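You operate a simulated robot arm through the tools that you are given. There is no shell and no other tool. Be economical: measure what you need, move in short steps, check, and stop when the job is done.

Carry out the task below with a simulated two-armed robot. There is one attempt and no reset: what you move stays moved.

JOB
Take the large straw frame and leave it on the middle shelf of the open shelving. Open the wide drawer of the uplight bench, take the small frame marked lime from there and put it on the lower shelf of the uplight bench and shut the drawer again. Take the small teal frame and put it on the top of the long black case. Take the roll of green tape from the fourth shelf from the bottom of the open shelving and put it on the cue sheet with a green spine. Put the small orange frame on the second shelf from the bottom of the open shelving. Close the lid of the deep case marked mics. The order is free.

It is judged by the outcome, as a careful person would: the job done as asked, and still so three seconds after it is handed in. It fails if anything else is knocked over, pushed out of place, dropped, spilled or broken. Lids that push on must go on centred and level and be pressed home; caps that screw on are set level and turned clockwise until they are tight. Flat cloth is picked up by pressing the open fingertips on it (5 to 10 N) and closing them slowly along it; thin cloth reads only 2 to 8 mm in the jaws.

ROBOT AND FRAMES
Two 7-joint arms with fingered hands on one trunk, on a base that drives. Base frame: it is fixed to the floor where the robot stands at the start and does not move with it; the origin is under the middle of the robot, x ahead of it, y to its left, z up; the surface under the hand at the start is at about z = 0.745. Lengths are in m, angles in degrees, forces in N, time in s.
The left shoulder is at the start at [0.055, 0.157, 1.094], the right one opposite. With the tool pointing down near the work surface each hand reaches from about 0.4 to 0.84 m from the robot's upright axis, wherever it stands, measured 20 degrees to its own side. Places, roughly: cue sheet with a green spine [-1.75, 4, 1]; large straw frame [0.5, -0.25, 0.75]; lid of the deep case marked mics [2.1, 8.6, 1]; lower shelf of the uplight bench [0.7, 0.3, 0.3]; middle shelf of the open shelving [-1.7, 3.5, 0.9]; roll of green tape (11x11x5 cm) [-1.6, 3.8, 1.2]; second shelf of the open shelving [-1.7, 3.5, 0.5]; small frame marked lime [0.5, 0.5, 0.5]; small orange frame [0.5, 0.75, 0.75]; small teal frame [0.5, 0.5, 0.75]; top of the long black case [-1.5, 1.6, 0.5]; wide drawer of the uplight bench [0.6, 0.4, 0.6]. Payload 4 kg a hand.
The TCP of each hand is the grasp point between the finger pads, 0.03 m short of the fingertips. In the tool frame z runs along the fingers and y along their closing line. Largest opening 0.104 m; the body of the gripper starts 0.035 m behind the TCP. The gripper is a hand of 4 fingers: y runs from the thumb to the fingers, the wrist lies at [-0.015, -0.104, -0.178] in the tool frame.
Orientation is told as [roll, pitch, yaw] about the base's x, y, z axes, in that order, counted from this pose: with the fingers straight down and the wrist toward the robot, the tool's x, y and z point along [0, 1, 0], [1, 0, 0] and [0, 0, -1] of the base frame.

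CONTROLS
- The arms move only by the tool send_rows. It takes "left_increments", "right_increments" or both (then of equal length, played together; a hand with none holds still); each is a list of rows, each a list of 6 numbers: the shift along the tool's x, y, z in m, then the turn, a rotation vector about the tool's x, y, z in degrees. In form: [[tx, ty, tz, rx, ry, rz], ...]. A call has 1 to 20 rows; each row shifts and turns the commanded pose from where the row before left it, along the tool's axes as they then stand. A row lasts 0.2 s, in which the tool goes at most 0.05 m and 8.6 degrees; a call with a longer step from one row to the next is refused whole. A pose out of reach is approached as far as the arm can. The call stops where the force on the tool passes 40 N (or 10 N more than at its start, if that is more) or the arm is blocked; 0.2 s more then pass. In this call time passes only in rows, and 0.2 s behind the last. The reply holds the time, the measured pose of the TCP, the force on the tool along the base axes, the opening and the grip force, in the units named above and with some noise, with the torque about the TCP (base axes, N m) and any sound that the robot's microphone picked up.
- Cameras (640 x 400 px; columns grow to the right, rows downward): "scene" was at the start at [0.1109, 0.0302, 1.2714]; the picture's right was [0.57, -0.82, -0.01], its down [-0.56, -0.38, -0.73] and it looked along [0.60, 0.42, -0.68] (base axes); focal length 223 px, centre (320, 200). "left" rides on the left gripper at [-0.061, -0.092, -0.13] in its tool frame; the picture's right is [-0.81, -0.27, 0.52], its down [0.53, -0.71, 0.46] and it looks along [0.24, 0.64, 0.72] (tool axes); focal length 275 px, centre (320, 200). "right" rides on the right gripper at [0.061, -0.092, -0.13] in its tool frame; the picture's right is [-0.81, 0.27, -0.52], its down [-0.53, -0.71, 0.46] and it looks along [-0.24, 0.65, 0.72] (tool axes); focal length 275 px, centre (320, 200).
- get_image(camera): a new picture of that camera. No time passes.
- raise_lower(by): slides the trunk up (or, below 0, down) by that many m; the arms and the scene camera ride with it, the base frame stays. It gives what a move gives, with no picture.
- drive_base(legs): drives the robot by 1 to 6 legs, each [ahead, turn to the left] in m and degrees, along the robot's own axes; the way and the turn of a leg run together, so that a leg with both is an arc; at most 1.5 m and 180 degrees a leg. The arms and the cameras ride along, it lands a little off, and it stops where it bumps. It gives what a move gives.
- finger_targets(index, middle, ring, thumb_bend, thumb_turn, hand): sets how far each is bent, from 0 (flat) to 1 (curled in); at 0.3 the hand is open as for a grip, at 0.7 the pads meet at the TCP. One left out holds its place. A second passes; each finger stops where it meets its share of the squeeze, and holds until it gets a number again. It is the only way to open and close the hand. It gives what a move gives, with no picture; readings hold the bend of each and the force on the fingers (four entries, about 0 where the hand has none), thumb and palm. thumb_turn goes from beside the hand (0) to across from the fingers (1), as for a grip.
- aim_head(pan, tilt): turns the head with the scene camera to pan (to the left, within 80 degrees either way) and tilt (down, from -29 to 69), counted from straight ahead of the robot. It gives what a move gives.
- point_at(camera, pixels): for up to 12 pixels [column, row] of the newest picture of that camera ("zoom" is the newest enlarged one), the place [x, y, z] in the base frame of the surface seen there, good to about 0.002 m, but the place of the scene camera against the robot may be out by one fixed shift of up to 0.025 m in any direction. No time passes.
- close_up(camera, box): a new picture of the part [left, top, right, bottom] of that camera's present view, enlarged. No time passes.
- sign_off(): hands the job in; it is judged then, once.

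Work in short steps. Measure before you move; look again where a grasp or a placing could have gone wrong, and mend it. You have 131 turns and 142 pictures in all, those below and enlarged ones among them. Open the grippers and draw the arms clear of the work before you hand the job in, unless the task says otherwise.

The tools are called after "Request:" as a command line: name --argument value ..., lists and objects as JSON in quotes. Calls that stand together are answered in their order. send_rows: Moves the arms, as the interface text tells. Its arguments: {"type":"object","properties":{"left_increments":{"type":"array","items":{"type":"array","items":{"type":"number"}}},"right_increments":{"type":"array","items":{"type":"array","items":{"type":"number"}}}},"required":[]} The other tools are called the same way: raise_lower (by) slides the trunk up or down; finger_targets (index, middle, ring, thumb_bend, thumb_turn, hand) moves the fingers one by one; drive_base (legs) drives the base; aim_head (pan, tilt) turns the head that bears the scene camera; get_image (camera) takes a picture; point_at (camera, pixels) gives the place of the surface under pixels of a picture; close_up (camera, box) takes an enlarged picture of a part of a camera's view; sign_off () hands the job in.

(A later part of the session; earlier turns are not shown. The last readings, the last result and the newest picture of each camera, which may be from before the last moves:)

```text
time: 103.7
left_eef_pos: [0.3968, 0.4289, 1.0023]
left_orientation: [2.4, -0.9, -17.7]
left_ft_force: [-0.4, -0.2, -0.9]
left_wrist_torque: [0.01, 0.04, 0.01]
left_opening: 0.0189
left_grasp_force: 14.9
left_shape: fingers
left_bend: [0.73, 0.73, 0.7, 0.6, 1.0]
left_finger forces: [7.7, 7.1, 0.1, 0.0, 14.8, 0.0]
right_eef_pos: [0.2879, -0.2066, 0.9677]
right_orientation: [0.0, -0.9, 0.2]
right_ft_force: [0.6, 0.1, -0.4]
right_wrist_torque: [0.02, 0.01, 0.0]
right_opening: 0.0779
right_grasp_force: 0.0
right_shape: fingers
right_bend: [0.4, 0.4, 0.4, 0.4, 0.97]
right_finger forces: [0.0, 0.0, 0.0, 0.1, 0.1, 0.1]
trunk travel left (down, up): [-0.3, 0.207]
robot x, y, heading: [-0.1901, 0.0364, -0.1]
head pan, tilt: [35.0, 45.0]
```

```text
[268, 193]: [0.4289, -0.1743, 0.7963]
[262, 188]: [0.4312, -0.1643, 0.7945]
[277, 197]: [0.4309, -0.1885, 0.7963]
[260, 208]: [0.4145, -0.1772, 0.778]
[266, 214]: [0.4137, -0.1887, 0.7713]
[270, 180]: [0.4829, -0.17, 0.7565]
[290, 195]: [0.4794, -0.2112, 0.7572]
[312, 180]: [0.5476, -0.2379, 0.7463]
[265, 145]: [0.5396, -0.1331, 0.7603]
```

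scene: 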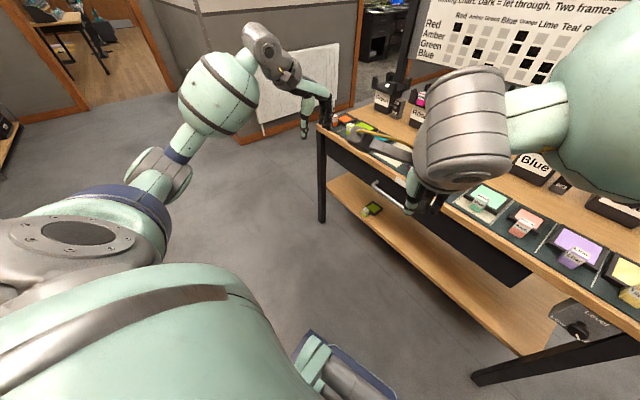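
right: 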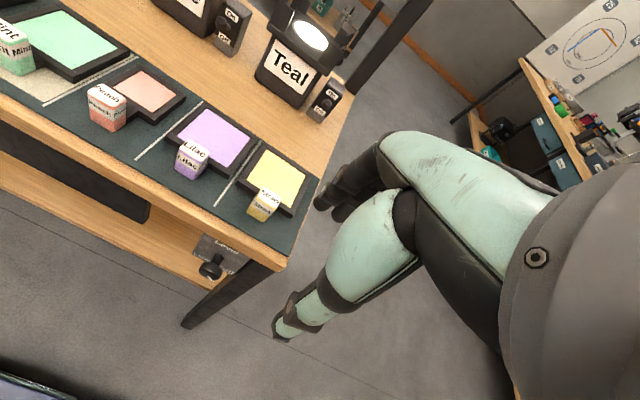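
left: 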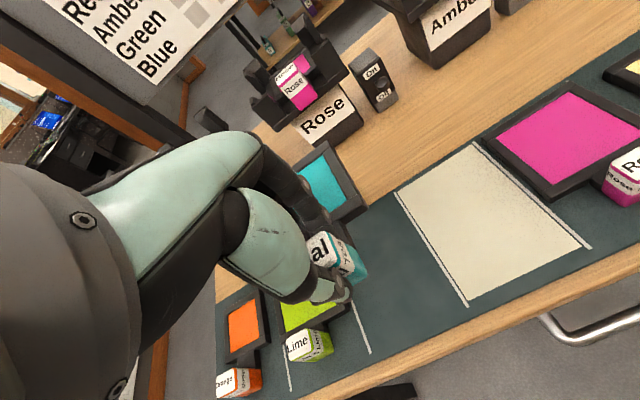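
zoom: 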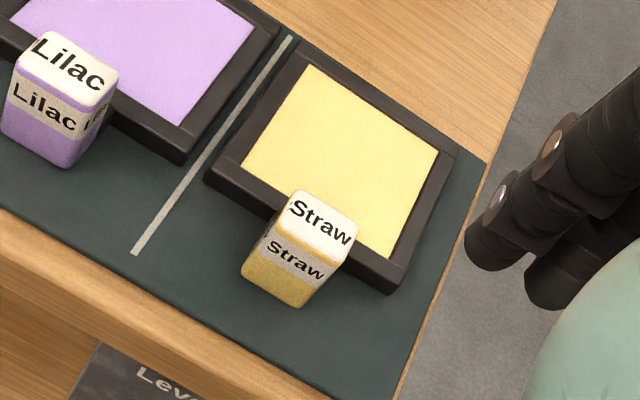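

Handle centre (0.430, −0.177). Preshape the fingers and go down over it.

Request:
finger_targets --hand "right" --index 0.48 --middle 0.48 --ring 0.48 --thumb_bend 0.44

Request:
send_rows --right_increments '[[0.006, 0.029, 0, 0, 0, 0], [0.006, 0.029, 0, 0, 0, 0], [0.006, 0.029, 0, 0, 0, 0], [0.006, 0.029, 0, 0, 0, 0], [0.006, 0.029, 0, 0, 0, 0], [0, 0, 0.03, 0, 0, 0], [0, 0, 0.03, 0, 0, 0], [0, 0, 0.03, 0, 0, 0]]'

Request:
get_image --camera "right"

```text
time: 104.7
left_eef_pos: [0.3964, 0.4283, 1.0024]
left_orientation: [2.4, -0.9, -17.8]
left_ft_force: [0.4, 0.1, -0.6]
left_wrist_torque: [0.02, 0.05, -0.02]
left_opening: 0.0193
left_grasp_force: 14.7
left_shape: fingers
left_bend: [0.73, 0.73, 0.7, 0.6, 1.0]
left_finger forces: [7.7, 7.0, 0.0, 0.0, 14.8, 0.0]
right_eef_pos: [0.2878, -0.2055, 0.9681]
right_orientation: [0.0, -0.8, 0.1]
right_ft_force: [-0.1, -0.5, 0.2]
right_wrist_torque: [0.02, 0.0, -0.01]
right_opening: 0.0629
right_grasp_force: 0.1
right_shape: fingers
right_bend: [0.48, 0.48, 0.48, 0.44, 0.97]
right_finger forces: [0.1, 0.0, 0.0, 0.0, 0.0, 0.1]
trunk travel left (down, up): [-0.3, 0.207]
robot x, y, heading: [-0.189, 0.0385, -0.0]
head pan, tilt: [35.0, 45.0]
```

```text
time: 106.5
left_eef_pos: [0.3983, 0.4293, 1.0037]
left_orientation: [2.4, -0.8, -17.8]
left_ft_force: [1.5, 0.1, -1.2]
left_wrist_torque: [0.01, 0.07, -0.01]
left_opening: 0.0192
left_grasp_force: 15.3
left_shape: fingers
left_bend: [0.73, 0.73, 0.7, 0.6, 1.0]
left_finger forces: [7.7, 7.0, 0.1, 0.0, 14.8, 0.1]
right_eef_pos: [0.4321, -0.174, 0.8801]
right_orientation: [0.0, -0.8, 0.1]
right_ft_force: [0.2, 0.5, 0.7]
right_wrist_torque: [0.02, 0.0, -0.02]
right_opening: 0.0628
right_grasp_force: 0.1
right_shape: fingers
right_bend: [0.48, 0.48, 0.48, 0.44, 0.97]
right_finger forces: [0.1, 0.0, 0.0, 0.0, 0.0, 0.0]
trunk travel left (down, up): [-0.3, 0.207]
robot x, y, heading: [-0.1854, 0.037, -0.0]
head pan, tilt: [35.0, 45.0]
```

```text
74 pictures are left
```

right: 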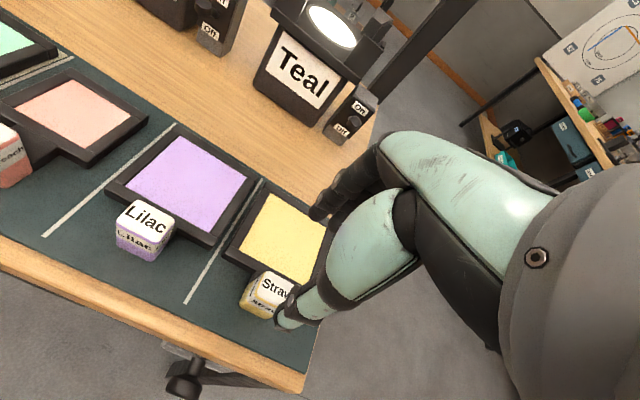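

Mirror image of the teal approach; descend 0.086 m, close, lift.

Request:
send_rows --right_increments '[[-0.002, 0, 0.025, 0, 0, 0], [0, 0, 0.025, 0, 0, 0], [0, 0, 0.022, 0, 0, 0], [0, 0, 0.014, 0, 0, 0]]'

Request:
finger_targets --hand "right" --index 0.78 --middle 0.78 --ring 0.7 --thumb_bend 0.75

Request:
send_rows --right_increments '[[0, 0, -0.02, 0, 0, 0], [0, 0, -0.03, 0, 0, 0], [0, 0, -0.04, 0, 0, 0], [0, 0, -0.04, 0, 0, 0]]'

Request:
get_image --camera "right"

```text
time: 107.5
left_eef_pos: [0.3972, 0.4292, 1.0028]
left_orientation: [2.3, -0.9, -17.8]
left_ft_force: [0.6, 0.3, -0.5]
left_wrist_torque: [0.01, 0.02, 0.0]
left_opening: 0.0193
left_grasp_force: 14.9
left_shape: fingers
left_bend: [0.73, 0.73, 0.7, 0.6, 1.0]
left_finger forces: [7.6, 7.0, 0.0, 0.0, 14.8, 0.0]
right_eef_pos: [0.4357, -0.1774, 0.7939]
right_orientation: [0.0, -0.8, 0.1]
right_ft_force: [-0.2, -0.7, -0.5]
right_wrist_torque: [-0.01, -0.02, 0.02]
right_opening: 0.0627
right_grasp_force: 0.0
right_shape: fingers
right_bend: [0.48, 0.48, 0.48, 0.44, 0.97]
right_finger forces: [0.0, 0.0, 0.1, 0.0, 0.0, 0.0]
trunk travel left (down, up): [-0.3, 0.207]
robot x, y, heading: [-0.1891, 0.0357, -0.1]
head pan, tilt: [35.0, 45.0]
```

```text
time: 108.5
left_eef_pos: [0.3967, 0.4289, 1.0028]
left_orientation: [2.3, -0.9, -17.9]
left_ft_force: [-0.6, -0.1, -0.8]
left_wrist_torque: [0.02, 0.05, 0.0]
left_opening: 0.0193
left_grasp_force: 14.9
left_shape: fingers
left_bend: [0.73, 0.73, 0.7, 0.6, 1.0]
left_finger forces: [7.6, 7.0, 0.0, 0.0, 14.8, 0.0]
right_eef_pos: [0.4353, -0.177, 0.7953]
right_orientation: [-0.2, -0.7, 0.1]
right_ft_force: [-0.6, 0.5, -1.2]
right_wrist_torque: [0.03, 0.08, 0.01]
right_opening: 0.0188
right_grasp_force: 18.1
right_shape: fingers
right_bend: [0.73, 0.75, 0.7, 0.62, 0.93]
right_finger forces: [10.3, 8.7, 0.1, 0.0, 19.2, 0.1]
trunk travel left (down, up): [-0.3, 0.207]
robot x, y, heading: [-0.19, 0.0376, -0.1]
head pan, tilt: [35.0, 45.0]
```

```text
time: 109.5
left_eef_pos: [0.3957, 0.4299, 1.0029]
left_orientation: [2.2, -1.0, -17.8]
left_ft_force: [0.1, 0.0, -0.9]
left_wrist_torque: [0.0, 0.03, -0.03]
left_opening: 0.019
left_grasp_force: 14.5
left_shape: fingers
left_bend: [0.73, 0.73, 0.7, 0.6, 1.0]
left_finger forces: [7.8, 7.0, 0.0, 0.1, 14.9, 0.1]
right_eef_pos: [0.4336, -0.172, 0.9265]
right_orientation: [-0.1, -0.8, 0.1]
right_ft_force: [-0.1, 0.2, -1.5]
right_wrist_torque: [0.02, 0.06, 0.02]
right_opening: 0.0187
right_grasp_force: 19.2
right_shape: fingers
right_bend: [0.73, 0.75, 0.7, 0.62, 0.93]
right_finger forces: [10.3, 8.6, 0.1, 0.0, 19.1, 0.1]
trunk travel left (down, up): [-0.3, 0.207]
robot x, y, heading: [-0.1876, 0.0382, -0.1]
head pan, tilt: [35.0, 45.0]
```

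```text
73 pictures are left
```

right: 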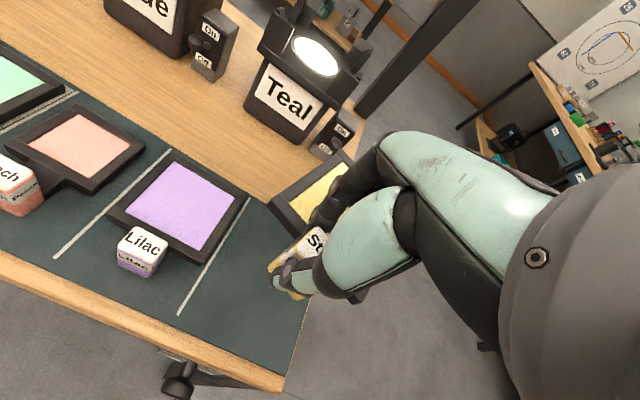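

Both frames are held. Pull the right hand back and up, back off 0.45 m, turn left 90°, and look along the way.

Request:
send_rows --right_increments '[[0, -0.03, -0.02, 0, 0, 0], [0, -0.035, -0.02, 0, 0, 0], [0, -0.035, -0.02, 0, 0, 0], [0, -0.03, -0.01, 0, 0, 0]]' --left_increments '[[0, -0.03, 0, 0, 0, 0], [0, -0.03, 0, 0, 0, 0], [0, -0.03, 0, 0, 0, 0], [0, -0.03, 0, 0, 0, 0]]'

Request:
drive_base --legs '[[-0.45, 0], [0, 90]]'

Request:
aim_head --pan 25 --tilt 25

Request:
get_image --camera "scene"

```text
time: 110.5
left_eef_pos: [0.2818, 0.4654, 1.0]
left_orientation: [2.3, -1.1, -17.8]
left_ft_force: [0.3, 0.4, -0.8]
left_wrist_torque: [0.02, -0.01, 0.01]
left_opening: 0.0192
left_grasp_force: 15.3
left_shape: fingers
left_bend: [0.73, 0.73, 0.7, 0.6, 1.0]
left_finger forces: [7.8, 6.9, 0.1, 0.1, 14.9, 0.0]
right_eef_pos: [0.2964, -0.1771, 0.9949]
right_orientation: [-0.1, -1.0, 0.2]
right_ft_force: [0.4, 0.6, -1.7]
right_wrist_torque: [0.02, 0.09, -0.01]
right_opening: 0.0186
right_grasp_force: 19.0
right_shape: fingers
right_bend: [0.73, 0.75, 0.7, 0.62, 0.93]
right_finger forces: [10.4, 8.4, 0.0, 0.1, 18.9, 0.0]
trunk travel left (down, up): [-0.3, 0.207]
robot x, y, heading: [-0.1876, 0.0391, -0.3]
head pan, tilt: [35.0, 45.0]
```

```text
time: 117.8
left_eef_pos: [-1.0592, 0.4995, 1.0002]
left_orientation: [2.3, -0.8, 73.6]
left_ft_force: [-0.2, -0.2, -0.4]
left_wrist_torque: [-0.05, -0.01, 0.01]
left_opening: 0.0192
left_grasp_force: 14.3
left_shape: fingers
left_bend: [0.74, 0.73, 0.7, 0.6, 1.0]
left_finger forces: [7.7, 6.9, 0.1, 0.1, 14.7, 0.1]
right_eef_pos: [-0.4164, 0.5283, 0.9935]
right_orientation: [-0.2, -0.8, 91.4]
right_ft_force: [0.1, 0.5, -1.8]
right_wrist_torque: [-0.06, 0.04, -0.02]
right_opening: 0.0184
right_grasp_force: 17.8
right_shape: fingers
right_bend: [0.73, 0.76, 0.7, 0.62, 0.93]
right_finger forces: [10.2, 7.8, 0.1, 0.0, 18.0, 0.1]
trunk travel left (down, up): [-0.3, 0.207]
robot x, y, heading: [-0.6068, 0.0335, 91.6]
head pan, tilt: [35.0, 45.0]
```

```text
time: 118.7
left_eef_pos: [-1.0574, 0.4872, 1.0056]
left_orientation: [2.6, -1.6, 73.6]
left_ft_force: [0.5, 0.1, -0.8]
left_wrist_torque: [-0.03, -0.02, 0.0]
left_opening: 0.019
left_grasp_force: 15.2
left_shape: fingers
left_bend: [0.74, 0.73, 0.7, 0.6, 1.0]
left_finger forces: [8.2, 7.0, 0.0, 0.0, 15.2, 0.1]
right_eef_pos: [-0.4151, 0.5163, 0.9996]
right_orientation: [0.0, -1.6, 91.5]
right_ft_force: [-0.2, -0.2, -2.1]
right_wrist_torque: [-0.06, 0.03, 0.01]
right_opening: 0.0185
right_grasp_force: 18.4
right_shape: fingers
right_bend: [0.73, 0.76, 0.7, 0.62, 0.93]
right_finger forces: [10.1, 8.2, 0.1, 0.0, 18.3, 0.0]
trunk travel left (down, up): [-0.3, 0.207]
robot x, y, heading: [-0.6098, 0.0384, 91.3]
head pan, tilt: [25.0, 25.0]
```

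```text
72 pictures are left
```

scene: 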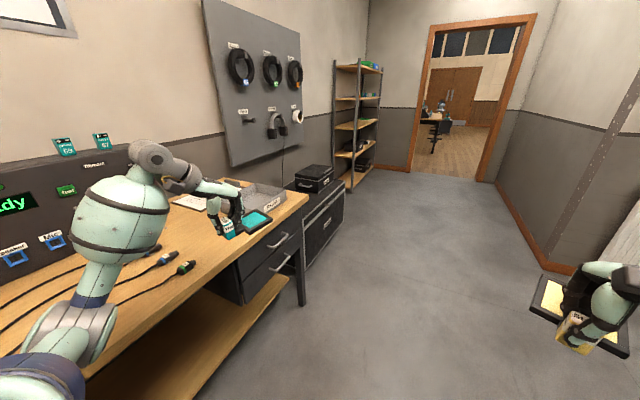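

Left hand passes over a desk top here; measure desk, case, wall and shelving.

Request:
point_at --camera "scene" --pixels '[[305, 195], [265, 200], [318, 172], [330, 180], [345, 182], [330, 205], [342, 205], [381, 70], [355, 190], [300, 300], [495, 180], [370, 190]]'

Request:
close_up --camera "scene" --box '[250, 40, 410, 240]'

```text
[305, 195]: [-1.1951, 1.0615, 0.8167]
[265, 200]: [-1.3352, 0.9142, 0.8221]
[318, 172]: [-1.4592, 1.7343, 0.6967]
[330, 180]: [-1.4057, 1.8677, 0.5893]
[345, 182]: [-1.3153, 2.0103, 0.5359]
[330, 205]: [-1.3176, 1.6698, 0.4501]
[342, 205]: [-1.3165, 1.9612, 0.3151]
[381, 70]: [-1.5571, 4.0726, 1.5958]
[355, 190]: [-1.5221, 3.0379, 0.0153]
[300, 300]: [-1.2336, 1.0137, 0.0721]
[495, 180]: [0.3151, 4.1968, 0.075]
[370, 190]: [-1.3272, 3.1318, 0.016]
```

```text
2.00 times, centred on (330, 140) of scene
```

zoom: 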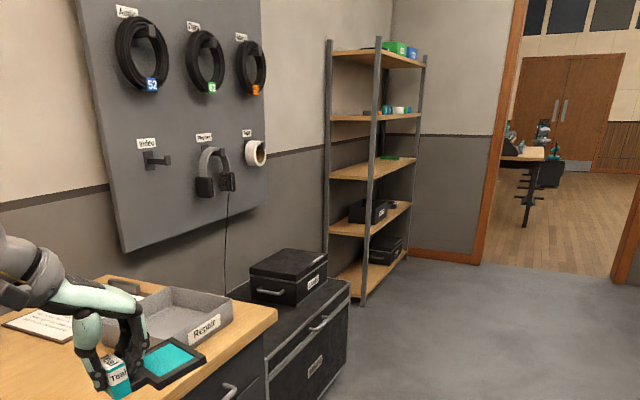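

Path ahead is free. Drive 1.45 m ahead and look at the case top from there.

Request:
drive_base --legs '[[1.45, -1]]'

Request:
drive_base --legs '[[0, 90]]'

Request:
aim_head --pan 0 --tilt 40

Request:
get_image --camera "scene"

```text
time: 126.3
left_eef_pos: [-1.0798, 1.9485, 1.0049]
left_orientation: [2.6, -1.5, 72.9]
left_ft_force: [-0.7, -0.6, -1.0]
left_wrist_torque: [-0.09, 0.03, 0.01]
left_opening: 0.0193
left_grasp_force: 15.2
left_shape: fingers
left_bend: [0.74, 0.73, 0.7, 0.6, 1.0]
left_finger forces: [8.2, 7.0, 0.0, 0.0, 15.2, 0.1]
right_eef_pos: [-0.4366, 1.9727, 0.9991]
right_orientation: [-0.2, -1.5, 90.9]
right_ft_force: [-0.9, 0.0, -1.4]
right_wrist_torque: [-0.06, 0.03, -0.05]
right_opening: 0.0184
right_grasp_force: 18.2
right_shape: fingers
right_bend: [0.73, 0.76, 0.7, 0.62, 0.93]
right_finger forces: [10.1, 8.0, 0.0, 0.0, 18.2, 0.0]
trunk travel left (down, up): [-0.3, 0.207]
robot x, y, heading: [-0.6352, 1.4934, 90.7]
head pan, tilt: [25.0, 25.0]
```

```text
time: 131.1
left_eef_pos: [-1.1014, 1.0745, 1.0118]
left_orientation: [2.9, -2.3, 159.9]
left_ft_force: [0.3, 0.6, -1.2]
left_wrist_torque: [-0.03, -0.06, -0.04]
left_opening: 0.019
left_grasp_force: 14.1
left_shape: fingers
left_bend: [0.74, 0.73, 0.7, 0.6, 1.0]
left_finger forces: [7.7, 6.8, 0.1, 0.1, 14.3, 0.1]
right_eef_pos: [-1.0893, 1.7185, 1.0046]
right_orientation: [-0.2, -2.2, 177.9]
right_ft_force: [0.7, 0.1, -1.4]
right_wrist_torque: [-0.02, -0.07, 0.01]
right_opening: 0.018
right_grasp_force: 17.2
right_shape: fingers
right_bend: [0.73, 0.76, 0.7, 0.62, 0.93]
right_finger forces: [9.8, 7.3, 0.0, 0.0, 17.0, 0.0]
trunk travel left (down, up): [-0.3, 0.207]
robot x, y, heading: [-0.6345, 1.5063, 177.9]
head pan, tilt: [25.0, 25.0]
```

```text
time: 131.9
left_eef_pos: [-1.0902, 1.0741, 1.0176]
left_orientation: [3.2, -2.8, 160.0]
left_ft_force: [0.2, -0.2, -2.0]
left_wrist_torque: [-0.01, -0.03, 0.02]
left_opening: 0.019
left_grasp_force: 14.9
left_shape: fingers
left_bend: [0.74, 0.73, 0.7, 0.6, 1.0]
left_finger forces: [8.1, 7.0, 0.0, 0.0, 15.1, 0.0]
right_eef_pos: [-1.0779, 1.7176, 1.0099]
right_orientation: [-0.2, -3.1, 177.9]
right_ft_force: [0.3, 0.1, -1.5]
right_wrist_torque: [-0.04, -0.08, -0.01]
right_opening: 0.0182
right_grasp_force: 18.0
right_shape: fingers
right_bend: [0.73, 0.76, 0.7, 0.62, 0.93]
right_finger forces: [10.1, 7.7, 0.0, 0.0, 18.0, 0.1]
trunk travel left (down, up): [-0.3, 0.207]
robot x, y, heading: [-0.6361, 1.507, 177.9]
head pan, tilt: [0.0, 40.0]
```

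```text
70 pictures are left
```

scene: 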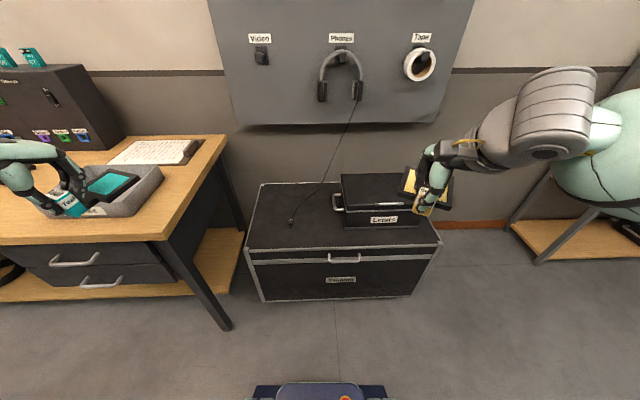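

The left part of the case top is free except for a headphone cable end at (290,222). Measure.

Request:
point_at --camera "scene" --pixels '[[263, 186], [248, 246], [435, 245], [290, 220], [343, 227], [340, 195], [300, 240], [325, 210], [345, 185], [300, 205], [342, 258]]'

Request:
close_up --camera "scene" --box '[230, 160, 390, 270]'

```text
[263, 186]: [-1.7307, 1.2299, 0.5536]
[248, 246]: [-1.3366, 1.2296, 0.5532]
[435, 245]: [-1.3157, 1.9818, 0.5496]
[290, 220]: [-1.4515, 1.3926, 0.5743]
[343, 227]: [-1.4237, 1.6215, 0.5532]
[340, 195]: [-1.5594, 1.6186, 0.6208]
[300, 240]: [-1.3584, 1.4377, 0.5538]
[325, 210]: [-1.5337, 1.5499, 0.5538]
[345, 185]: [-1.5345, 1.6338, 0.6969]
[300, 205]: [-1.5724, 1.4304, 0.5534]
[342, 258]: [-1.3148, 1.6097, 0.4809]
```

```text
3.64 times, centred on (310, 215) of scene
```

zoom: 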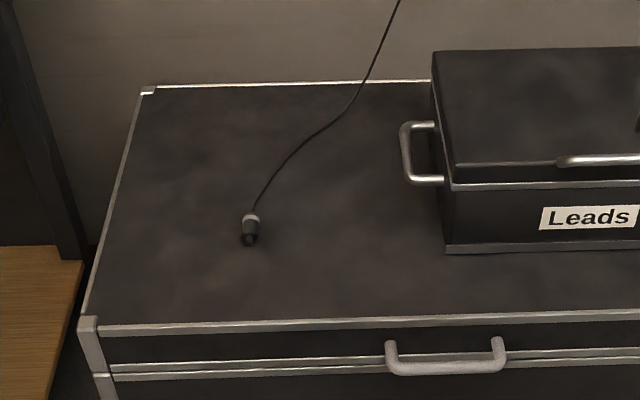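

Free spot between the plug (y≈1.38) and the Leads case (y≈1.6): handle target (−1.37, 1.48), top z≈0.537. Shift the base to y≈1.83 for the left arm and come nearer.

Request:
drive_base --legs '[[0, -90], [0.33, 0], [0, 100], [0.12, 0]]'

Request:
raise_lower --by -0.2

Request:
get_image --camera "left"

```text
time: 137.6
left_eef_pos: [-1.0655, 2.0046, 1.0262]
left_orientation: [3.6, -3.9, 69.9]
left_ft_force: [-0.3, 0.0, -0.8]
left_wrist_torque: [-0.01, -0.01, -0.01]
left_opening: 0.019
left_grasp_force: 14.6
left_shape: fingers
left_bend: [0.74, 0.73, 0.7, 0.6, 1.0]
left_finger forces: [7.9, 6.7, 0.0, 0.0, 14.8, 0.0]
right_eef_pos: [-0.4218, 1.9911, 1.0219]
right_orientation: [-0.4, -4.4, 87.8]
right_ft_force: [-0.1, 0.0, -1.2]
right_wrist_torque: [-0.03, -0.01, 0.0]
right_opening: 0.018
right_grasp_force: 17.9
right_shape: fingers
right_bend: [0.74, 0.76, 0.7, 0.62, 0.93]
right_finger forces: [9.9, 7.8, 0.0, 0.1, 18.0, 0.0]
trunk travel left (down, up): [-0.3, 0.207]
robot x, y, heading: [-0.6464, 1.5709, 85.0]
head pan, tilt: [0.0, 40.0]
stopped in leg 2: the robot was blocked; the commanded pose is now the measured one
```

```text
time: 139.8
left_eef_pos: [-1.0643, 2.0039, 0.8254]
left_orientation: [3.7, -3.9, 69.7]
left_ft_force: [-0.1, -0.9, -1.3]
left_wrist_torque: [-0.05, 0.01, 0.03]
left_opening: 0.0189
left_grasp_force: 15.0
left_shape: fingers
left_bend: [0.74, 0.73, 0.7, 0.6, 1.0]
left_finger forces: [7.9, 6.9, 0.0, 0.1, 14.8, 0.0]
right_eef_pos: [-0.4209, 1.9911, 0.8199]
right_orientation: [-0.4, -4.4, 87.8]
right_ft_force: [-1.0, -0.6, -0.6]
right_wrist_torque: [-0.06, 0.03, 0.02]
right_opening: 0.0176
right_grasp_force: 17.8
right_shape: fingers
right_bend: [0.74, 0.76, 0.7, 0.63, 0.93]
right_finger forces: [10.0, 7.9, 0.0, 0.0, 18.0, 0.0]
trunk travel left (down, up): [-0.1, 0.407]
robot x, y, heading: [-0.6431, 1.5743, 85.1]
head pan, tilt: [0.0, 40.0]
```

```text
68 pictures are left
```

left: 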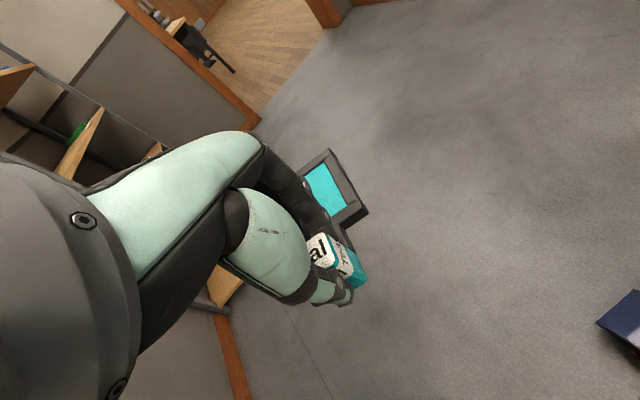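

The base was blocked after 6 cm. Look for the obstacle in front and at the sides.

Request:
aim_head --pan 0 --tilt 60

Request:
get_image --camera "scene"

Request:
aim_head --pan -70 --tilt 40

Request:
get_image --camera "scene"

```text
time: 140.6
left_eef_pos: [-1.0651, 2.0044, 0.8248]
left_orientation: [3.7, -3.8, 69.8]
left_ft_force: [0.1, -0.6, -0.4]
left_wrist_torque: [-0.01, 0.01, -0.01]
left_opening: 0.019
left_grasp_force: 14.3
left_shape: fingers
left_bend: [0.74, 0.73, 0.7, 0.6, 1.0]
left_finger forces: [7.9, 6.8, 0.0, 0.0, 14.8, 0.0]
right_eef_pos: [-0.4209, 1.9925, 0.8202]
right_orientation: [-0.2, -4.3, 87.9]
right_ft_force: [-0.4, -0.4, -1.9]
right_wrist_torque: [-0.06, 0.01, 0.0]
right_opening: 0.0176
right_grasp_force: 18.4
right_shape: fingers
right_bend: [0.74, 0.76, 0.7, 0.63, 0.93]
right_finger forces: [10.0, 7.9, 0.0, 0.0, 18.0, 0.0]
trunk travel left (down, up): [-0.1, 0.407]
robot x, y, heading: [-0.6375, 1.5701, 84.9]
head pan, tilt: [0.0, 60.0]
```

```text
67 pictures are left
```

scene: 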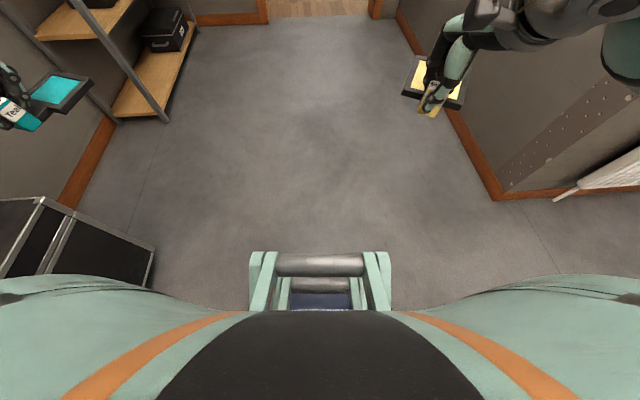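

```text
time: 142.0
left_eef_pos: [-1.0671, 2.0036, 0.8262]
left_orientation: [3.6, -4.0, 69.8]
left_ft_force: [0.6, -0.3, -0.6]
left_wrist_torque: [-0.06, 0.04, 0.03]
left_opening: 0.019
left_grasp_force: 14.9
left_shape: fingers
left_bend: [0.74, 0.73, 0.7, 0.6, 1.0]
left_finger forces: [7.9, 6.8, 0.0, 0.1, 14.8, 0.0]
right_eef_pos: [-0.4216, 1.9921, 0.8203]
right_orientation: [-0.3, -4.4, 87.8]
right_ft_force: [0.3, 0.9, -0.9]
right_wrist_torque: [-0.05, 0.0, -0.03]
right_opening: 0.0179
right_grasp_force: 17.8
right_shape: fingers
right_bend: [0.74, 0.76, 0.7, 0.63, 0.93]
right_finger forces: [10.0, 7.8, 0.0, 0.0, 18.0, 0.0]
trunk travel left (down, up): [-0.1, 0.407]
robot x, y, heading: [-0.642, 1.568, 85.2]
head pan, tilt: [-70.0, 40.0]
```

```text
66 pictures are left
```

scene: 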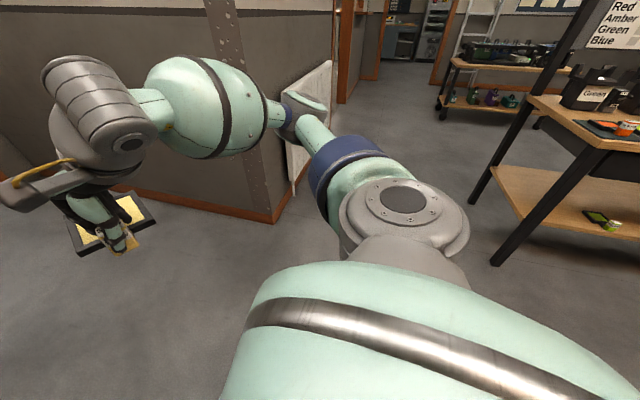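

The right elbow met the wall corner (no damage seen). Back off a little, then go diagonally (heading 135°) away from the wall, and turn to face the case.

Request:
drive_base --legs '[[-0.12, 0], [0, 50], [0.32, 0], [0, 50]]'

Request:
aim_head --pan 10 --tilt 45

Request:
get_image --camera "scene"

```text
time: 150.4
left_eef_pos: [-1.244, 1.2002, 0.8256]
left_orientation: [3.6, -4.0, 168.6]
left_ft_force: [-1.5, 0.6, -1.5]
left_wrist_torque: [0.01, -0.07, 0.0]
left_opening: 0.019
left_grasp_force: 14.5
left_shape: fingers
left_bend: [0.74, 0.74, 0.7, 0.6, 1.0]
left_finger forces: [7.5, 6.5, 0.0, 0.0, 14.0, 0.0]
right_eef_pos: [-1.3309, 1.8398, 0.8203]
right_orientation: [-0.4, -4.3, -173.3]
right_ft_force: [0.1, 0.9, -1.7]
right_wrist_torque: [-0.02, -0.1, -0.04]
right_opening: 0.0175
right_grasp_force: 16.8
right_shape: fingers
right_bend: [0.74, 0.76, 0.7, 0.63, 0.93]
right_finger forces: [9.7, 7.0, 0.0, 0.0, 16.7, 0.1]
trunk travel left (down, up): [-0.1, 0.407]
robot x, y, heading: [-0.8861, 1.6856, -175.9]
head pan, tilt: [-70.0, 40.0]
```

```text
time: 151.9
left_eef_pos: [-1.2357, 1.2006, 0.8293]
left_orientation: [3.9, -4.5, 168.7]
left_ft_force: [0.5, 0.2, -1.9]
left_wrist_torque: [0.01, -0.04, 0.01]
left_opening: 0.0189
left_grasp_force: 14.6
left_shape: fingers
left_bend: [0.74, 0.74, 0.7, 0.6, 1.0]
left_finger forces: [8.0, 6.7, 0.0, 0.1, 14.8, 0.0]
right_eef_pos: [-1.3211, 1.8406, 0.8254]
right_orientation: [-0.5, -5.0, -173.3]
right_ft_force: [-0.3, 0.5, -1.2]
right_wrist_torque: [-0.05, -0.08, 0.03]
right_opening: 0.0177
right_grasp_force: 17.6
right_shape: fingers
right_bend: [0.74, 0.76, 0.7, 0.63, 0.93]
right_finger forces: [9.7, 7.7, 0.0, 0.0, 17.9, 0.1]
trunk travel left (down, up): [-0.1, 0.407]
robot x, y, heading: [-0.8842, 1.6878, -176.0]
head pan, tilt: [10.0, 45.0]
```

```text
65 pictures are left
```

scene: 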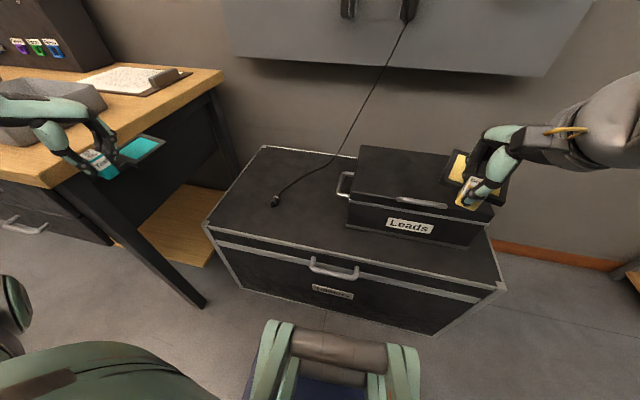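

Stance is good. Move the left hand inward to above the free spot, levelling it on the way.

Request:
send_rows --left_increments '[[-0.03, 0.0234, 0, 0.56, -0.49, 0], [-0.03, 0.0234, 0, 0.56, -0.49, 0], [-0.03, 0.0234, 0, 0.56, -0.49, 0], [-0.03, 0.0234, 0, 0.56, -0.49, 0], [-0.03, 0.0234, 0, 0.56, -0.49, 0], [-0.03, 0.0234, 0, 0.56, -0.49, 0], [-0.03, 0.0234, 0, 0.56, -0.49, 0], [-0.03, 0.0234, 0, 0.56, -0.49, 0]]'

Request:
get_image --camera "scene"

Request:
get_image --camera "left"

```text
time: 153.7
left_eef_pos: [-1.3708, 1.4735, 0.83]
left_orientation: [-0.1, 0.0, 168.8]
left_ft_force: [0.2, 0.5, -1.0]
left_wrist_torque: [0.01, -0.09, 0.0]
left_opening: 0.0184
left_grasp_force: 13.5
left_shape: fingers
left_bend: [0.74, 0.74, 0.7, 0.6, 1.0]
left_finger forces: [7.6, 6.6, 0.0, 0.0, 14.2, 0.0]
right_eef_pos: [-1.3216, 1.8418, 0.8243]
right_orientation: [-0.4, -4.9, -173.3]
right_ft_force: [0.0, 0.3, -1.1]
right_wrist_torque: [-0.02, -0.04, -0.01]
right_opening: 0.0177
right_grasp_force: 17.9
right_shape: fingers
right_bend: [0.74, 0.76, 0.7, 0.63, 0.93]
right_finger forces: [9.9, 7.8, 0.0, 0.0, 17.8, 0.1]
trunk travel left (down, up): [-0.1, 0.407]
robot x, y, heading: [-0.8857, 1.6844, -176.1]
head pan, tilt: [10.0, 45.0]
```

```text
64 pictures are left
```

scene: 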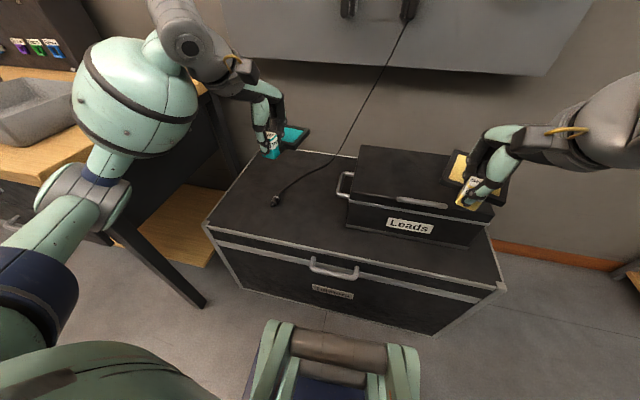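

```text
63 pictures are left
```

left: 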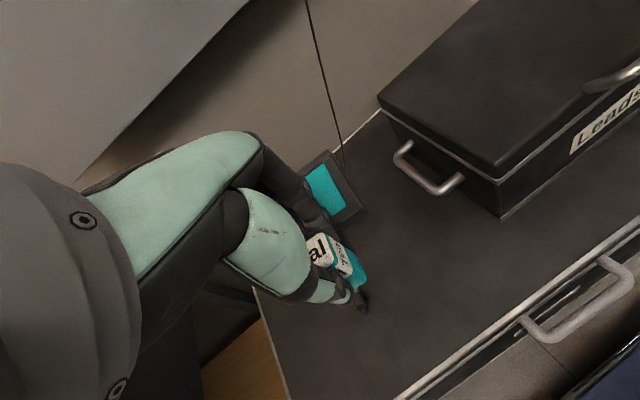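

Reached exactly. Check the plug, cable, box and edges from this camera.

Request:
point_at --camera "left" --pixels '[[364, 307], [366, 290], [350, 165], [405, 160], [455, 188], [500, 215], [440, 250], [400, 395], [290, 395], [380, 230]]'

Request:
close_up --camera "left" --box '[280, 120, 440, 330]'

```text
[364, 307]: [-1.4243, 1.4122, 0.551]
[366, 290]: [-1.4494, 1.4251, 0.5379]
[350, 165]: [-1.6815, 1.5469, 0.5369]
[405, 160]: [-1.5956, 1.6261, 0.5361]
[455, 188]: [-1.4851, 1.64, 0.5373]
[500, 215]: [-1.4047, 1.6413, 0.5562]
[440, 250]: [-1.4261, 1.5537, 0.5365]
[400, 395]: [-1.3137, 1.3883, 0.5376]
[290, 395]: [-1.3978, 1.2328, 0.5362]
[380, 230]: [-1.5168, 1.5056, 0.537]
```

```text
1.90 times, centred on (360, 225) of left
```

zoom: 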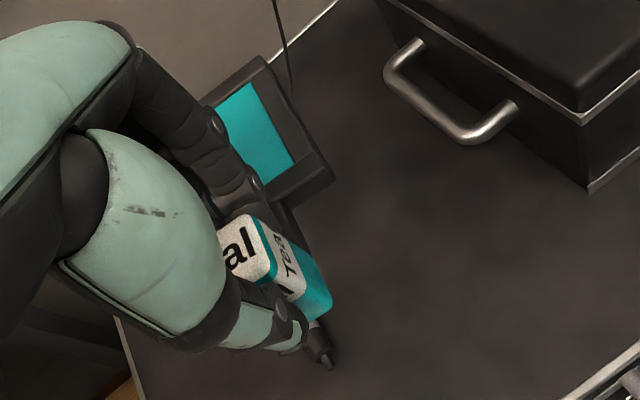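

Plug tip is at y≈1.41 and the box handle at y≈1.60, so aim the handle at (−1.36, 1.515). Shift and lower to just above contact.

Request:
send_rows --left_increments '[[-0.0215, -0.0013, 0.01, 0, 0, 0], [-0.0215, -0.0013, 0.03, 0, 0, 0], [0, 0, 0.035, 0, 0, 0], [0, 0, 0.035, 0, 0, 0], [0, 0, 0.035, 0, 0, 0], [0, 0, 0.035, 0, 0, 0], [0, 0, 0.03, 0, 0, 0], [0, 0, 0.02, 0, 0, 0]]'

Request:
get_image --camera "left"

```text
time: 155.5
left_eef_pos: [-1.3624, 1.5168, 0.597]
left_orientation: [-0.2, -0.1, 168.7]
left_ft_force: [0.6, 0.3, -2.0]
left_wrist_torque: [0.02, -0.03, 0.0]
left_opening: 0.0185
left_grasp_force: 14.2
left_shape: fingers
left_bend: [0.74, 0.74, 0.7, 0.6, 1.0]
left_finger forces: [7.4, 6.4, 0.1, 0.0, 13.9, 0.0]
right_eef_pos: [-1.322, 1.8394, 0.8257]
right_orientation: [-0.3, -5.0, -173.3]
right_ft_force: [-0.5, -0.8, -1.7]
right_wrist_torque: [-0.04, -0.07, 0.01]
right_opening: 0.0174
right_grasp_force: 17.7
right_shape: fingers
right_bend: [0.74, 0.76, 0.7, 0.63, 0.93]
right_finger forces: [9.8, 7.8, 0.0, 0.0, 17.8, 0.0]
trunk travel left (down, up): [-0.1, 0.407]
robot x, y, heading: [-0.8815, 1.6853, -176.1]
head pan, tilt: [10.0, 45.0]
```

```text
61 pictures are left
```

left: 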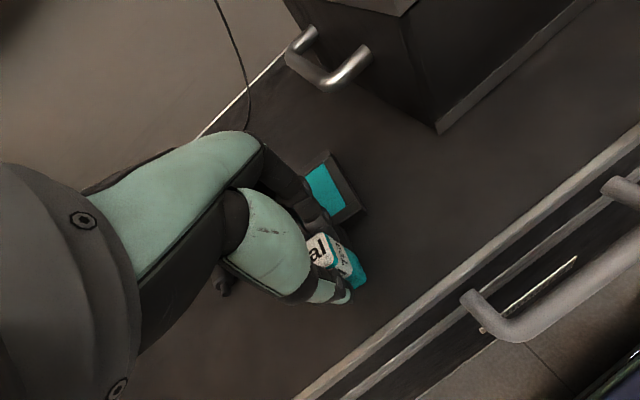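

Clear all round. Lower the last centimetre, release and rise.

Request:
send_rows --left_increments '[[0, 0, 0.005, 0, 0, 0], [0, 0, 0.005, 0, 0, 0], [0, 0, 0.002, 0, 0, 0]]'

Request:
finger_targets --hand "left" --index 0.5 --middle 0.5 --ring 0.5 --thumb_bend 0.45

Request:
send_rows --left_increments '[[0, 0, -0.02, 0, 0, 0], [0, 0, -0.03, 0, 0, 0], [0, 0, -0.04, 0, 0, 0], [0, 0, -0.04, 0, 0, 0], [0, 0, -0.04, 0, 0, 0], [0, -0.01, -0.04, 0, 0, 0], [0, -0.02, -0.04, 0, 0, 0], [0, -0.02, -0.04, 0, 0, 0]]'

Request:
get_image --camera "left"

```text
time: 156.3
left_eef_pos: [-1.3625, 1.516, 0.5873]
left_orientation: [-0.1, 0.0, 168.8]
left_ft_force: [0.7, -0.1, -1.1]
left_wrist_torque: [0.02, -0.02, -0.03]
left_opening: 0.0189
left_grasp_force: 13.8
left_shape: fingers
left_bend: [0.74, 0.74, 0.7, 0.6, 1.0]
left_finger forces: [7.4, 6.4, 0.0, 0.0, 13.8, 0.0]
right_eef_pos: [-1.3216, 1.8405, 0.8244]
right_orientation: [-0.5, -5.0, -173.2]
right_ft_force: [-0.8, 0.3, -1.1]
right_wrist_torque: [-0.03, -0.08, 0.0]
right_opening: 0.0176
right_grasp_force: 18.2
right_shape: fingers
right_bend: [0.74, 0.76, 0.7, 0.63, 0.93]
right_finger forces: [9.8, 7.7, 0.0, 0.1, 17.8, 0.1]
trunk travel left (down, up): [-0.1, 0.407]
robot x, y, heading: [-0.8818, 1.6855, -176.0]
head pan, tilt: [10.0, 45.0]
```

```text
time: 157.3
left_eef_pos: [-1.3623, 1.5163, 0.588]
left_orientation: [0.0, -0.1, 168.9]
left_ft_force: [0.6, 0.1, 0.3]
left_wrist_torque: [0.03, -0.02, 0.01]
left_opening: 0.0574
left_grasp_force: 0.1
left_shape: fingers
left_bend: [0.5, 0.5, 0.5, 0.45, 0.99]
left_finger forces: [0.0, 0.0, 0.0, 0.1, 0.0, 0.2]
right_eef_pos: [-1.3211, 1.8394, 0.8247]
right_orientation: [-0.3, -5.1, -173.3]
right_ft_force: [-0.1, -0.1, -1.5]
right_wrist_torque: [-0.05, -0.07, -0.02]
right_opening: 0.0176
right_grasp_force: 17.6
right_shape: fingers
right_bend: [0.74, 0.76, 0.7, 0.63, 0.93]
right_finger forces: [9.9, 7.8, 0.0, 0.0, 17.7, 0.1]
trunk travel left (down, up): [-0.1, 0.407]
robot x, y, heading: [-0.8869, 1.6859, -175.6]
head pan, tilt: [10.0, 45.0]
```

```text
time: 159.1
left_eef_pos: [-1.3113, 1.5067, 0.8763]
left_orientation: [-0.1, -0.1, 168.8]
left_ft_force: [0.8, 0.9, -0.3]
left_wrist_torque: [0.04, -0.02, -0.01]
left_opening: 0.0581
left_grasp_force: 0.0
left_shape: fingers
left_bend: [0.5, 0.5, 0.5, 0.45, 0.99]
left_finger forces: [0.0, 0.0, 0.0, 0.0, 0.0, 0.0]
right_eef_pos: [-1.3213, 1.8413, 0.8245]
right_orientation: [-0.3, -5.1, -173.3]
right_ft_force: [-0.1, 0.0, -1.0]
right_wrist_torque: [-0.02, -0.05, -0.05]
right_opening: 0.0178
right_grasp_force: 17.5
right_shape: fingers
right_bend: [0.74, 0.76, 0.7, 0.63, 0.93]
right_finger forces: [9.8, 7.7, 0.0, 0.1, 17.9, 0.1]
trunk travel left (down, up): [-0.1, 0.407]
robot x, y, heading: [-0.8844, 1.6891, -176.1]
head pan, tilt: [10.0, 45.0]
```

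```text
60 pictures are left
```

left: 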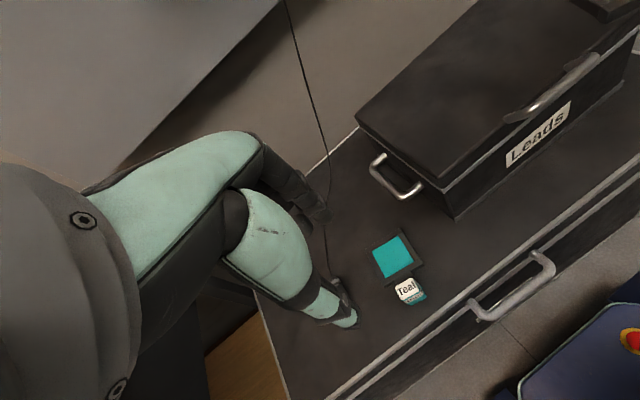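

Teal lies well on the case. Raise the trunk, turn toward the shelving, and drive there staying clear of wall and case.

Request:
raise_lower --by 0.2

Request:
drive_base --legs '[[0, -100], [1.35, 0]]'

Request:
aim_head --pan 45 --tilt 15

Request:
get_image --camera "scene"

```text
time: 161.3
left_eef_pos: [-1.3111, 1.5057, 1.0749]
left_orientation: [0.0, -0.2, 168.9]
left_ft_force: [-0.6, 0.2, 0.5]
left_wrist_torque: [0.02, 0.01, -0.03]
left_opening: 0.0581
left_grasp_force: 0.1
left_shape: fingers
left_bend: [0.5, 0.5, 0.5, 0.45, 0.99]
left_finger forces: [0.0, 0.0, 0.1, 0.0, 0.1, 0.1]
right_eef_pos: [-1.3216, 1.8401, 1.0246]
right_orientation: [-0.5, -5.0, -173.4]
right_ft_force: [-0.2, -1.2, -1.6]
right_wrist_torque: [-0.04, -0.09, 0.01]
right_opening: 0.0172
right_grasp_force: 17.6
right_shape: fingers
right_bend: [0.74, 0.76, 0.7, 0.63, 0.93]
right_finger forces: [9.8, 7.8, 0.1, 0.1, 17.9, 0.1]
trunk travel left (down, up): [-0.3, 0.207]
robot x, y, heading: [-0.883, 1.6869, -176.2]
head pan, tilt: [10.0, 45.0]
```

```text
time: 173.4
left_eef_pos: [-0.8191, 3.4841, 1.0754]
left_orientation: [-0.1, -0.1, 68.0]
left_ft_force: [0.3, 0.6, -0.1]
left_wrist_torque: [0.0, 0.02, -0.02]
left_opening: 0.0577
left_grasp_force: 0.2
left_shape: fingers
left_bend: [0.5, 0.5, 0.5, 0.45, 0.99]
left_finger forces: [0.0, 0.1, 0.1, 0.0, 0.0, 0.1]
right_eef_pos: [-0.4898, 3.4311, 1.0244]
right_orientation: [-0.4, -5.0, 85.7]
right_ft_force: [-0.4, -0.2, -1.0]
right_wrist_torque: [-0.06, 0.06, -0.01]
right_opening: 0.0169
right_grasp_force: 16.0
right_shape: fingers
right_bend: [0.74, 0.76, 0.7, 0.63, 0.93]
right_finger forces: [9.6, 6.9, 0.0, 0.0, 16.5, 0.1]
trunk travel left (down, up): [-0.3, 0.207]
robot x, y, heading: [-0.7223, 3.0324, 83.1]
head pan, tilt: [10.0, 45.0]
```

```text
time: 174.4
left_eef_pos: [-0.8204, 3.472, 1.0802]
left_orientation: [-0.1, -0.9, 67.8]
left_ft_force: [0.2, 0.6, 0.3]
left_wrist_torque: [0.0, 0.02, -0.01]
left_opening: 0.0582
left_grasp_force: 0.0
left_shape: fingers
left_bend: [0.5, 0.5, 0.5, 0.45, 0.99]
left_finger forces: [0.0, 0.1, 0.0, 0.0, 0.1, 0.1]
right_eef_pos: [-0.492, 3.4175, 1.0312]
right_orientation: [-0.5, -6.0, 85.8]
right_ft_force: [-0.2, -0.7, -1.2]
right_wrist_torque: [-0.06, 0.04, -0.01]
right_opening: 0.0172
right_grasp_force: 17.5
right_shape: fingers
right_bend: [0.74, 0.76, 0.7, 0.63, 0.93]
right_finger forces: [9.9, 7.5, 0.1, 0.0, 17.7, 0.0]
trunk travel left (down, up): [-0.3, 0.207]
robot x, y, heading: [-0.7219, 3.0272, 83.4]
head pan, tilt: [45.0, 15.0]
```

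```text
59 pictures are left
```

scene: 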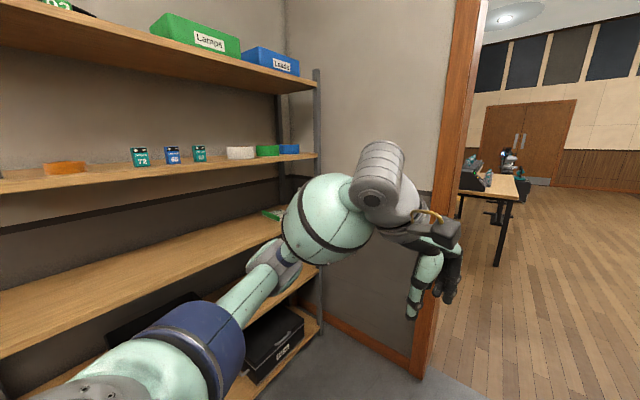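

Green tape is at (268,150) between white and blue on the fourth shelf. Turn to face the shelving and view.

Request:
drive_base --legs '[[0.1, 0], [0, 95]]'

Request:
raise_lower --by 0.15

Request:
aim_head --pan -25 --tilt 25

Request:
get_image --camera "scene"

```text
time: 180.4
left_eef_pos: [-1.1394, 2.9842, 1.0802]
left_orientation: [0.1, -0.8, 164.3]
left_ft_force: [0.2, -0.2, -0.6]
left_wrist_torque: [0.01, 0.02, -0.03]
left_opening: 0.0582
left_grasp_force: 0.0
left_shape: fingers
left_bend: [0.5, 0.5, 0.5, 0.45, 0.99]
left_finger forces: [0.1, 0.0, 0.1, 0.0, 0.0, 0.1]
right_eef_pos: [-1.1228, 3.3203, 1.0309]
right_orientation: [-0.5, -5.8, -177.8]
right_ft_force: [-0.2, -0.2, -0.3]
right_wrist_torque: [-0.05, -0.07, 0.01]
right_opening: 0.0166
right_grasp_force: 15.9
right_shape: fingers
right_bend: [0.74, 0.76, 0.7, 0.63, 0.93]
right_finger forces: [9.5, 6.7, 0.0, 0.0, 16.3, 0.0]
trunk travel left (down, up): [-0.3, 0.207]
robot x, y, heading: [-0.7097, 3.1456, 179.6]
head pan, tilt: [45.0, 15.0]
```

```text
time: 182.2
left_eef_pos: [-1.128, 2.9835, 1.236]
left_orientation: [0.2, -1.6, 164.3]
left_ft_force: [-0.4, -0.1, 0.9]
left_wrist_torque: [-0.01, 0.0, 0.0]
left_opening: 0.0586
left_grasp_force: 0.1
left_shape: fingers
left_bend: [0.5, 0.5, 0.5, 0.45, 0.99]
left_finger forces: [0.1, 0.0, 0.1, 0.1, 0.1, 0.1]
right_eef_pos: [-1.115, 3.3221, 1.1869]
right_orientation: [-0.4, -6.4, -178.3]
right_ft_force: [-0.3, -0.3, -2.8]
right_wrist_torque: [-0.04, -0.08, 0.0]
right_opening: 0.0171
right_grasp_force: 17.6
right_shape: fingers
right_bend: [0.74, 0.76, 0.7, 0.63, 0.93]
right_finger forces: [10.3, 7.0, 0.0, 0.1, 17.2, 0.0]
trunk travel left (down, up): [-0.45, 0.057]
robot x, y, heading: [-0.7106, 3.1424, 179.7]
head pan, tilt: [45.0, 15.0]
```

```text
time: 183.6
left_eef_pos: [-1.1275, 2.9848, 1.2361]
left_orientation: [0.2, -1.6, 164.1]
left_ft_force: [0.6, 0.4, 0.9]
left_wrist_torque: [-0.01, -0.03, 0.01]
left_opening: 0.0583
left_grasp_force: 0.1
left_shape: fingers
left_bend: [0.5, 0.5, 0.5, 0.45, 0.99]
left_finger forces: [0.0, 0.0, 0.0, 0.0, 0.0, 0.0]
right_eef_pos: [-1.1158, 3.3217, 1.1864]
right_orientation: [-0.4, -6.4, -178.3]
right_ft_force: [0.1, 0.5, -1.4]
right_wrist_torque: [-0.04, -0.11, -0.02]
right_opening: 0.0169
right_grasp_force: 16.8
right_shape: fingers
right_bend: [0.74, 0.76, 0.7, 0.63, 0.93]
right_finger forces: [10.2, 6.9, 0.0, 0.1, 17.2, 0.0]
trunk travel left (down, up): [-0.45, 0.057]
robot x, y, heading: [-0.7127, 3.1447, 179.4]
head pan, tilt: [-25.0, 25.0]
```

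```text
58 pictures are left
```

scene: 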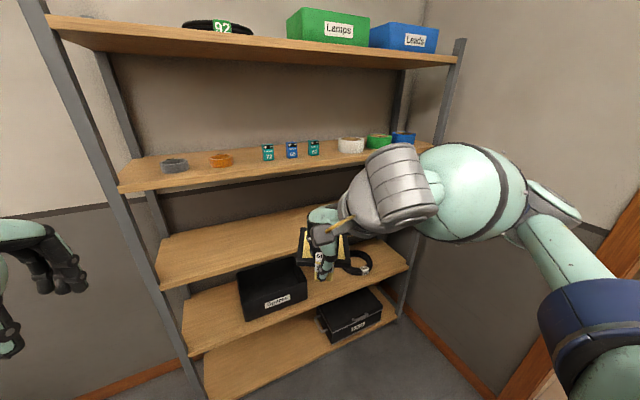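

Measure shelf edges, tape and the clear zones.

Request:
point_at --camera "scene" --pixels '[[165, 287], [230, 262], [165, 240], [270, 225], [130, 188], [250, 172], [195, 352], [215, 320], [372, 138], [380, 142], [75, 130], [280, 270]]'

Request:
close_up --camera "scene" --box '[150, 190, 430, 350]'

```text
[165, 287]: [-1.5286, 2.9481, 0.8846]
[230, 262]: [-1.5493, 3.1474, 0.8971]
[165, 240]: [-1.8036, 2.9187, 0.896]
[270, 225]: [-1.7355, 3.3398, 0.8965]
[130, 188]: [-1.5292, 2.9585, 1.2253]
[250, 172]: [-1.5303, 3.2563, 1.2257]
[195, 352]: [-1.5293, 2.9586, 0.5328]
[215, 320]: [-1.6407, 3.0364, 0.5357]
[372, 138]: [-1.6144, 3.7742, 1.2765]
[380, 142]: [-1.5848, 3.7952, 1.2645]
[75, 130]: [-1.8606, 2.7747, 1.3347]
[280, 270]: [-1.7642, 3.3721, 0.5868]
```

```text
2.29 times, centred on (290, 270) of scene
```

zoom: 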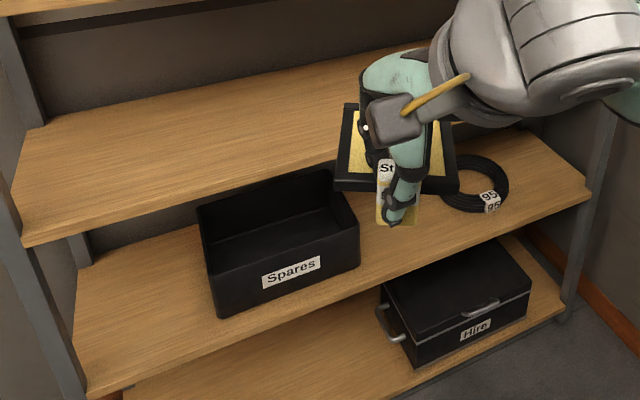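

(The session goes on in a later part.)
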